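You operate a simulated robot arm through the tools that you are given. There is no shell and no other tool. Be economical: measure what you need, move in short steps, check, and stop when the job is done.

Carry out the task below with a simulated robot arm. There is one attempt and no reset: what you move stays moved.

TASK
Stack the blue tall jar from the middle shelf of the screen rack on top of the green tall jar.
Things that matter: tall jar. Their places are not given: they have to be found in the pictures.

It is judged by the outcome, as a careful person would: the job done as asked, and still so three seconds after it is handed in. It fails if anything else is knocked over, pushed out of place, dropped, spilled or broken.

THE ROBOT
A 6-joint arm with a two-finger parallel gripper, fixed in place. Base frame: the origin is at the foot of the arm, x ahead of it, y to its left, z up; the work surface is at about z = 0. Lengths are in m, angles in rad, forces in N, time in s.
With the tool pointing down near the work surface it reaches from about 0.14 to 0.58 m from the base axis. Its first joint turns from -1.152 to 1.152 rad. Payload 2.1 kg.
Tool frame: the origin (TCP) lies between the finger pads and is the grasp point; the fingertips stand 0.03 m ahead of it; z points along the fingers, y is the line along which they close. The gripper opens to 0.094 m. The fingers are 0.028 m wide and 0.01 m thick; the gripper's body (0.05 by 0.096 m) begins 0.055 m behind the TCP.
Orientation is that of the tool frame in the base frame, as [roll, pitch, yaw] about the fixed x, y, z axes, in that order (R = Rz(yaw) Ry(pitch) Rx(roll)). With the fingers straight down and closing along the base's y, the tool's x points along the base's -x, its y along +y and its z along -z.

THE INTERFACE
- The arm moves only by the tool jog_arm. Its argument "steps" is a list that holds one entry, the list of rows, each a list of 7 numbers: the shift along the tool's x, y, z in m, then the turn, a rotation vector about the tool's x, y, z in rad, then the closure in counts, from 0 (fully open) to 255 (shut). In form: [[[tx, ty, tz, ax, ay, az, grip], ...]]. A call has 1 to 8 rows; each row is the pose to reach, as a shift and turn from the pose commanded when the call began, along the tool's axes at that moment. A row lasts 0.2 s, in which the tool goes at most 0.05 m and 0.15 rad; a call with a longer step from one row to the next is refused whole, and so is a gripper value outside its range. A pose out of reach is approached as far as the arm can. The call stops where the force on the tool passes 40 N (or 10 N more than at its start, if that is more) or the arm is blocked; 0.2 s more then pass. The fingers move at their own pace (about 0.072 m/s each) and stop on an object; they squeeze with about 29 N. The grip force told is the motor's: it shows also when the fingers shut on nothing. Time passes only in rows, and 0.2 s behind the last, so rows that repeat a pose let the fingers close. It gives the time, the measured TCP pose, the force on the tool (base axes), the opening and the grip force at its end, in the units of the frame above (readings bear some noise).
- Cameras (640 x 400 px; columns grow to the right, rows downward): "scene" is fixed at [0.0478, -0.3606, 0.5032]; the picture's right is [0.86, -0.52, 0.00], its down [-0.20, -0.33, -0.92] and it looks along [0.48, 0.79, -0.39] (base axes); focal length 254 px, centre (320, 200). "wrist" rides on the gripper at [-0.037, 0, -0.058] in the tool frame; the picture's right is [0.00, -1.00, 0.00], its down [0.97, 0.00, -0.24] and it looks along [0.24, 0.00, 0.97] (tool axes); focal length 218 px, centre (320, 200).
- get_image(camera): a new picture of that camera. No time passes.
- probe_pixels(camera, pixels): for up to 12 pixels [column, row] of the newest picture of that camera ("zoom" is the newest enlarged one), the place [x, y, z] in the base frame of the surface seen there, good to about 0.002 m. No time passes.
- enlarge(camera, box): a new picture of the part [left, top, right, bottom] of that camera's present view, enlarged. No time passes.
- hand_in(): hands the job in; it is judged then, once.

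Work in short steps. Measure before you move; look again where a grasp or a placing could have gone wrong, and mend it. You have 60 turns and 16 pictures in all, the two below and enlarged ones among them. Open the gripper and draw the arm clear of the work before you hand the job in, unless the task says otherwise; then end with one line.

The tools are called after "Request:" as name(argument=value, ...) on one line, values as JSON. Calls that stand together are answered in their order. jog_arm: Moves the arm, as the interface text tells. Its arguments: {"type":"object","properties":{"steps":{"type":"array"}},"required":["steps"]} The other tools are called the same way: get_image (camera) takes a picture; probe_pixels (camera, pixels) gives the place of the surface under pixels of a picture; enlarge (camera, box) takes an enlarged picture of a part of a camera's view; hand_in () hands the job in.

At the start:

```text
t: 0.0
tool_pos: [0.3128, -0.0377, 0.4574]
tool_rot: [-3.141, -0.001, 3.141]
contact_force: [-0.8, -0.5, 0.2]
grip_width: 0.0942
finger_force: 0.1
```

scene: 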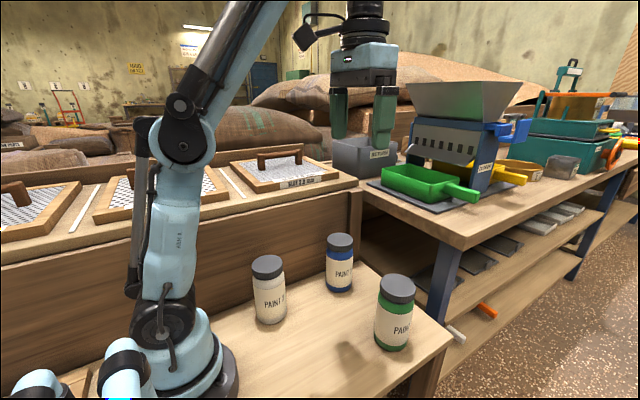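
wrist: 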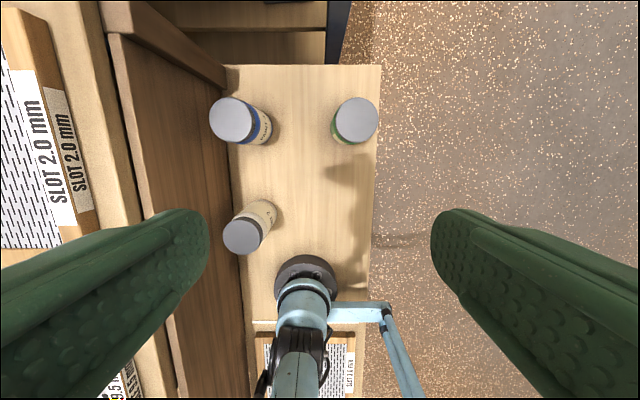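

The blue jar is at about (340,262), the green at (394,312) and the white at (268,290) in the scene picture. I'll probe their lids, sides and the surroundings.

Request:
probe_pixels(camera="scene", pixels=[[340, 238], [327, 242], [354, 242], [340, 288], [397, 285], [381, 288], [414, 290], [392, 348], [267, 264], [360, 340], [300, 250], [345, 200]])

Request:
probe_pixels(camera="wrist", pixels=[[232, 120], [212, 120], [251, 120], [232, 98], [356, 119], [336, 118], [377, 118], [242, 236], [170, 150], [110, 20], [300, 150], [230, 68]])

Request:
enlarge(camera="scene", box=[220, 200, 460, 380])

```text
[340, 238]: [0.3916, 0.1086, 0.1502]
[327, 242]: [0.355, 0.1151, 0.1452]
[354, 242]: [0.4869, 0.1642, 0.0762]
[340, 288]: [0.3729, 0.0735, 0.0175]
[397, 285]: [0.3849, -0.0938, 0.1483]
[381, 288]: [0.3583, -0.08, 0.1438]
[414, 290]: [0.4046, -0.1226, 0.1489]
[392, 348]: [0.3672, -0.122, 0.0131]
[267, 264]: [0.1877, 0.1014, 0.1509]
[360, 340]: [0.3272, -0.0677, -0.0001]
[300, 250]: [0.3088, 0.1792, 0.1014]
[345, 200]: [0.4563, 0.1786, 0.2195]
```

```text
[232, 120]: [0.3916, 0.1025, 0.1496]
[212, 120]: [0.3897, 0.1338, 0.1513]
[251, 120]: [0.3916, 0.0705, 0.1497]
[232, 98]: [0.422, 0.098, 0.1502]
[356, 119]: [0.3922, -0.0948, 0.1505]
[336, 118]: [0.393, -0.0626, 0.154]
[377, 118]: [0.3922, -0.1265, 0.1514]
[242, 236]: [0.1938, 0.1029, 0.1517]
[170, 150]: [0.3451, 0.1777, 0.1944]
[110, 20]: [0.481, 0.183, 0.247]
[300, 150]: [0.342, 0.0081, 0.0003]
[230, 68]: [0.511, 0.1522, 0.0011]
```

```text
2.22 times, centred on (340, 290) of scene
```

zoom: 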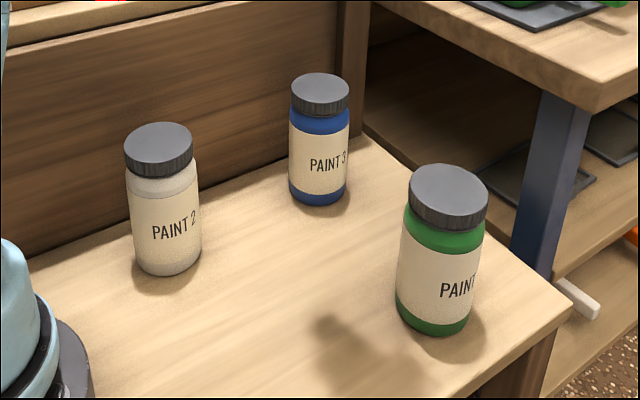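

The lid tops are at z≈0.150 and about 0.064 wide. The blue jar's centre is ≈(0.391, 0.102), the green's ≈(0.392, -0.0945), and the back wall is at y≈0.178. I'll go above the blue jar first, at z≈0.28.

Request:
jog_arm(steps=[[[-0.013, 0.023, 0.03, 0, 0, 0, 0], [-0.026, 0.046, 0.06, 0, 0, 0, 0], [-0.039, 0.07, 0.09, 0, 0, 0, 0], [-0.052, 0.093, 0.12, 0, 0, 0, 0], [-0.065, 0.116, 0.15, 0, 0, 0, 0], [-0.078, 0.1395, 0.177, 0, 0, 0, 0], [-0.078, 0.1395, 0.177, 0, 0, 0, 0]]])

Request:
get_image(camera="wrist")

```text
t: 1.6
tool_pos: [0.3931, 0.103, 0.2785]
tool_rot: [3.141, -0.001, 3.141]
contact_force: [-0.3, 0.5, -0.1]
grip_width: 0.0938
finger_force: 0.0
```

```text
12 pictures are left
```

wrist: 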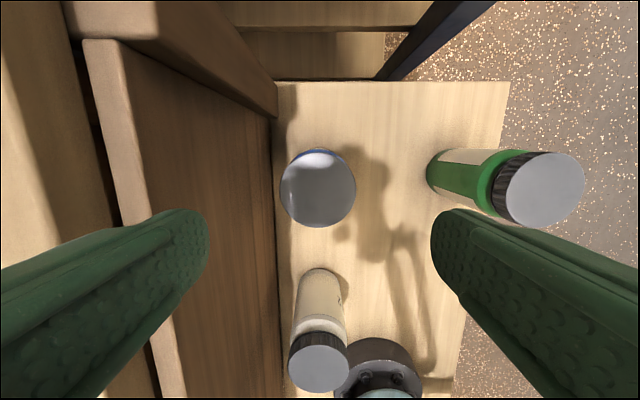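

The blue lid now spans about columns 280–356 and rows 150–227. I'll probe the edges of both lids for precise centres.

Request:
probe_pixels(camera="wrist", pixels=[[318, 189], [283, 189], [353, 189], [318, 154], [318, 224], [545, 188], [506, 190], [582, 188], [546, 155], [546, 225], [160, 190], [110, 100]])

Request:
enlarge(camera="wrist", box=[240, 120, 400, 240])

```text
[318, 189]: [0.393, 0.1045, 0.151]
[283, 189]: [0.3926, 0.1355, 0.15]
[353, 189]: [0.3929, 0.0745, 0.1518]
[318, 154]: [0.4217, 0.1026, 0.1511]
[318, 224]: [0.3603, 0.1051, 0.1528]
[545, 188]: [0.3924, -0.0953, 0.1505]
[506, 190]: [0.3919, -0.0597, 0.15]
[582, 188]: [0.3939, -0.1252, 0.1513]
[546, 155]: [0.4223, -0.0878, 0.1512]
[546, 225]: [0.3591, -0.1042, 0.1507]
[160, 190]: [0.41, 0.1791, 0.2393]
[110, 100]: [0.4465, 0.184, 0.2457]
```

```text
3.33 times, centred on (320, 180) of wrist
```

zoom: 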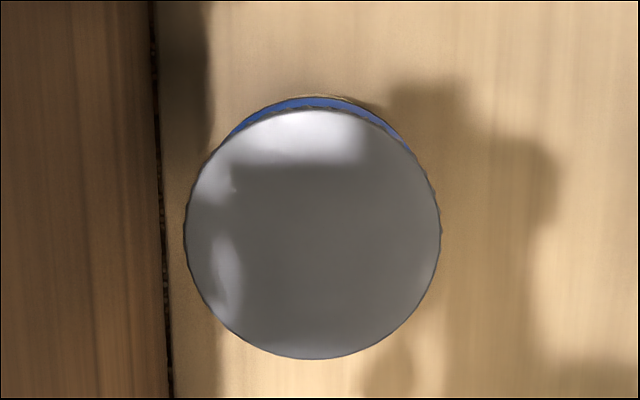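

The jar is aligned in tool x and about 2 mm off in tool +y. I'll descend in two calls with the gripper slightly narrowed.

Request:
jog_arm(steps=[[[0, 0.002, 0.0, 0, 0, 0, 22], [0, 0.002, 0.025, 0, 0, 0, 22], [0, 0.002, 0.05, 0, 0, 0, 22], [0, 0.002, 0.075, 0, 0, 0, 22], [0, 0.002, 0.1, 0, 0, 0, 22], [0, 0.002, 0.1, 0, 0, 0, 22]]])

Request:
get_image(camera="wrist")

```text
t: 3.0
tool_pos: [0.3912, 0.1046, 0.1792]
tool_rot: [-3.141, 0.001, -3.141]
contact_force: [0.2, -0.9, 0.2]
grip_width: 0.0858
finger_force: 0.1
```

```text
10 pictures are left
```

wrist: 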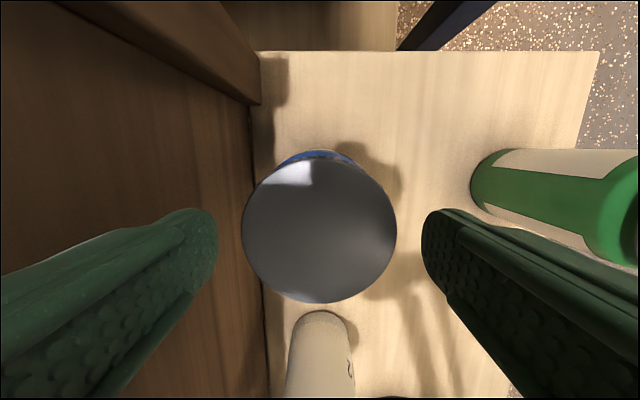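

The jar is centred at col ≈319.5 between the finger tips (217 and 423). I'll descend to z≈0.108 and close.

Request:
jog_arm(steps=[[[-0.001, 0, 0.024, 0, 0, 0, 22], [-0.001, 0, 0.048, 0, 0, 0, 22], [-0.001, 0, 0.071, 0, 0, 0, 22], [-0.001, 0, 0.071, 0, 0, 0, 22]]])

```text
t: 4.0
tool_pos: [0.3934, 0.1041, 0.106]
tool_rot: [3.142, 0.0, -3.141]
contact_force: [0.6, -0.4, 0.4]
grip_width: 0.0859
finger_force: 0.2
```

No contact so far. Closing on the jar.

Request:
jog_arm(steps=[[[0, 0, 0, 0, 0, 0, 255], [0, 0, 0, 0, 0, 0, 255], [0, 0, 0, 0, 0, 0, 255], [0, 0, 0, 0, 0, 0, 255]]])

```text
t: 5.0
tool_pos: [0.3923, 0.1045, 0.1087]
tool_rot: [-3.142, -0.001, -3.14]
contact_force: [0.4, 0.1, 0.4]
grip_width: 0.0739
finger_force: 28.9
```

It's gripped at 0.074 (the body is wider than the lid) with 29 N. I'll lift straight up.

Request:
jog_arm(steps=[[[0, 0, -0.015, 0, 0, 0, 255], [0, 0, -0.045, 0, 0, 0, 255], [0, 0, -0.08, 0, 0, 0, 255], [0, 0, -0.115, 0, 0, 0, 255], [0, 0, -0.15, 0, 0, 0, 255], [0, 0, -0.185, 0, 0, 0, 255], [0, 0, -0.21, 0, 0, 0, 255], [0, 0, -0.21, 0, 0, 0, 255]]])

Request:
get_image(camera="scene")

Request:
get_image(camera="wrist")

```text
t: 6.8
tool_pos: [0.3921, 0.105, 0.3188]
tool_rot: [3.141, 0.0, 3.141]
contact_force: [0.0, 0.2, -5.4]
grip_width: 0.0736
finger_force: 29.0
```

```text
9 pictures are left
```

scene: 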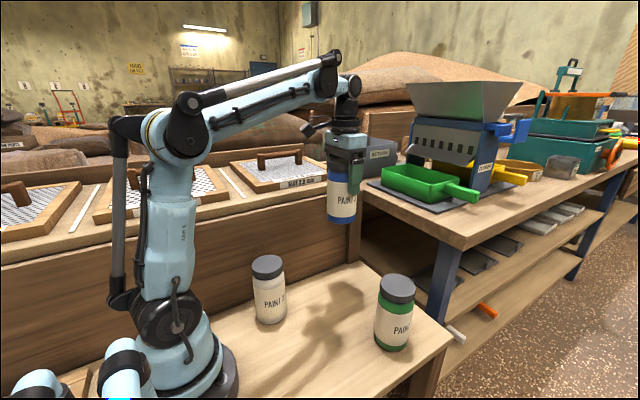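

```text
8 pictures are left
```

wrist: 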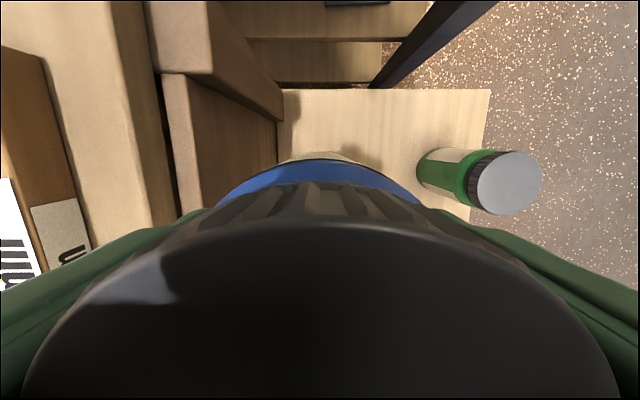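

The jar is held level, its bottom at z≈0.21, and clear. I'll carry it along -y over the green jar at this height.

Request:
jog_arm(steps=[[[0, -0.02, 0, 0, 0, 0, 255], [0, -0.05, 0, 0, 0, 0, 255], [0, -0.08, 0, 0, 0, 0, 255], [0, -0.11, 0, 0, 0, 0, 255], [0, -0.14, 0, 0, 0, 0, 255], [0, -0.17, 0, 0, 0, 0, 255], [0, -0.19, 0, 0, 0, 0, 255], [0, -0.198, 0, 0, 0, 0, 255]]])

Request:
enlarge(camera="scene", box=[320, 180, 480, 360])

```text
t: 8.6
tool_pos: [0.3932, -0.0931, 0.3192]
tool_rot: [3.141, 0.001, -3.142]
contact_force: [-0.4, -0.3, -5.5]
grip_width: 0.0735
finger_force: 29.0
```

```text
2.22 times, centred on (400, 270) of scene
```

zoom: 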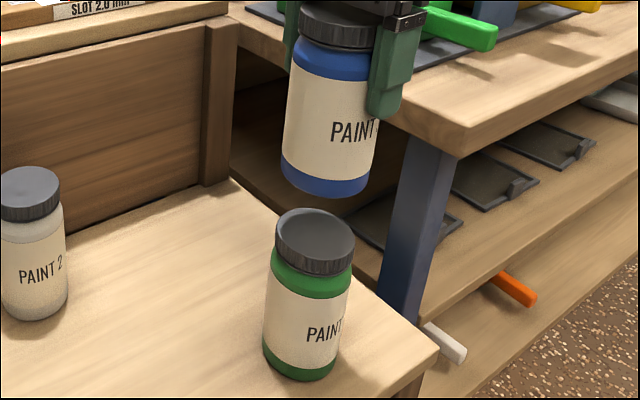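

Now I'll compare the two bodies by probing matching side points, the blue at rows 110–180 and the green at rows 310–340.

Request:
probe_pixels(camera="zoom", pixels=[[295, 115], [310, 118], [325, 120], [340, 122], [355, 122], [270, 315], [285, 320], [300, 324], [315, 326], [330, 325], [343, 320], [315, 225]])

```text
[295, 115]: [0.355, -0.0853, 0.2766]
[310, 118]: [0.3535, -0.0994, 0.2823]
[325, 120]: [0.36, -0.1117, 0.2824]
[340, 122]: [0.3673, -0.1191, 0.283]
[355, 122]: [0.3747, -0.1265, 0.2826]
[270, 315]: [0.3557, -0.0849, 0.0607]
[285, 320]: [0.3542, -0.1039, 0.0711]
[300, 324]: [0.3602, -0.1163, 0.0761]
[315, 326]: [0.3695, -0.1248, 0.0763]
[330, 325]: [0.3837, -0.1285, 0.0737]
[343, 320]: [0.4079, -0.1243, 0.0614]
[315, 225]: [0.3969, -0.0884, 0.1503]
```

The fitted axes are blue ≈(0.391, -0.0935) and green ≈(0.390, -0.0935), so they agree within about 1 mm. I expect contact after about 0.0595 m, so I'll lower by 0.054 first.

Request:
jog_arm(steps=[[[0.0005, 0, 0.015, 0, 0, 0, 255], [0.0005, 0, 0.03, 0, 0, 0, 255], [0.0005, 0, 0.042, 0, 0, 0, 255], [0.0005, 0, 0.05, 0, 0, 0, 255], [0.0005, 0, 0.054, 0, 0, 0, 255], [0.0005, 0, 0.054, 0, 0, 0, 255]]])

Request:
enlarge(camera="scene", box=[340, 210, 460, 360])

```text
t: 10.0
tool_pos: [0.3931, -0.092, 0.264]
tool_rot: [-3.142, 0.001, 3.141]
contact_force: [0.3, 0.0, -6.0]
grip_width: 0.0736
finger_force: 28.7
```

```text
2.67 times, centred on (400, 285) of scene
```

zoom: 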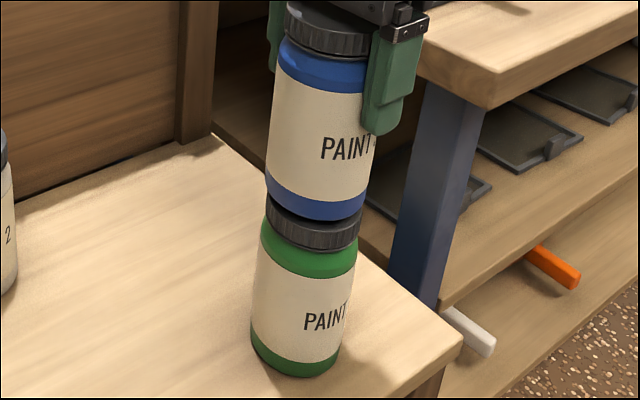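

The axes line up: the blue bottom's centre is at col ≈316, where the green axis extrapolates to ≈316. Now fine lowering to contact.

Request:
jog_arm(steps=[[[0, 0, 0.002, 0, 0, 0, 255], [0, 0, 0.0035, 0, 0, 0, 255], [0, 0, 0.0045, 0, 0, 0, 255], [0, 0, 0.0045, 0, 0, 0, 255]]])

```text
t: 11.0
tool_pos: [0.3914, -0.0924, 0.2602]
tool_rot: [-3.141, 0.0, 3.14]
contact_force: [-0.4, -0.1, -5.8]
grip_width: 0.0736
finger_force: 28.9
```

Force is still −5.8 N, so there's no contact yet. Lowering in half-millimetre steps.

Request:
jog_arm(steps=[[[0, 0, 0.0005, 0, 0, 0, 255], [0, 0, 0.001, 0, 0, 0, 255], [0, 0, 0.001, 0, 0, 0, 255]]])

```text
t: 11.8
tool_pos: [0.3916, -0.093, 0.2596]
tool_rot: [-3.141, 0.0, -3.141]
contact_force: [-0.7, 0.5, -6.7]
grip_width: 0.0736
finger_force: 29.0
```

Request:
jog_arm(steps=[[[0, 0, 0.0005, 0, 0, 0, 255], [0, 0, 0.001, 0, 0, 0, 255], [0, 0, 0.001, 0, 0, 0, 255]]])

```text
t: 12.6
tool_pos: [0.3929, -0.0926, 0.2579]
tool_rot: [-3.141, 0.0, -3.141]
contact_force: [0.7, 0.5, 0.1]
grip_width: 0.0733
finger_force: 29.1
```

The force rose from −6 to about 0 N, so the jar rests on the green lid. I'll release in place.

Request:
jog_arm(steps=[[[0, 0, 0, 0, 0, 0, 30], [0, 0, 0, 0, 0, 0, 15], [0, 0, 0, 0, 0, 0, 0], [0, 0, 0, 0, 0, 0, 0]]])

Request:
enlarge(camera="scene", box=[320, 180, 480, 360])

```text
t: 13.6
tool_pos: [0.3927, -0.0933, 0.2583]
tool_rot: [-3.141, 0.0, 3.141]
contact_force: [0.1, 0.8, -0.2]
grip_width: 0.094
finger_force: 0.0
```

```text
2.22 times, centred on (400, 270) of scene
```

zoom: 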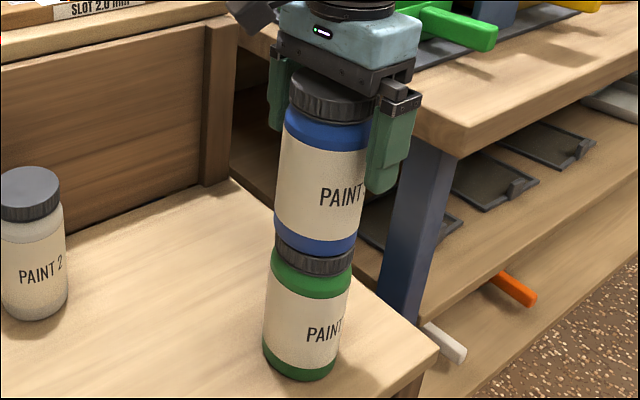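

The jars are stacked and upright with the fingers open. I'll withdraw straight up.

Request:
jog_arm(steps=[[[0, 0, -0.015, 0, 0, 0, 0], [0, 0, -0.035, 0, 0, 0, 0], [0, 0, -0.06, 0, 0, 0, 0], [0, 0, -0.085, 0, 0, 0, 0], [0, 0, -0.11, 0, 0, 0, 0], [0, 0, -0.135, 0, 0, 0, 0], [0, 0, -0.16, 0, 0, 0, 0], [0, 0, -0.16, 0, 0, 0, 0]]])

Request:
get_image(camera="scene")

```text
t: 15.4
tool_pos: [0.3865, -0.0913, 0.4127]
tool_rot: [3.141, 0.0, 3.141]
contact_force: [0.0, 0.3, 0.0]
grip_width: 0.0942
finger_force: 0.1
out of reach, approached as far as the arm can: row 7, 8
```

```text
4 pictures are left
```

scene: 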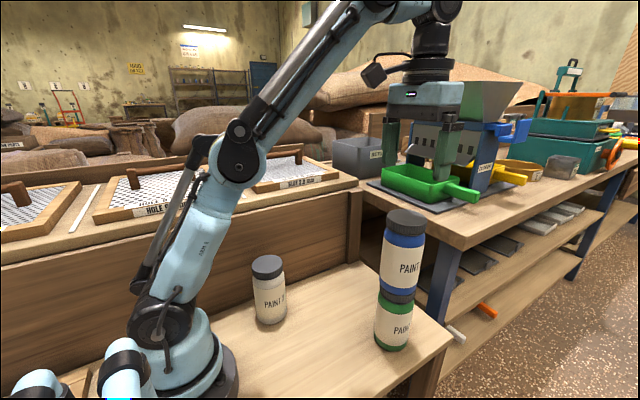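

The stack stands upright at about (403, 290), the white jar hasn't moved, and the fingertips are about 8 cm above the top lid. Handing in.

Request:
hand_in()

```text
The job is handed in.
```

The blue jar is standing upright on top of the green jar, the white jar is where it was, and the gripper is open and clear of the stack.
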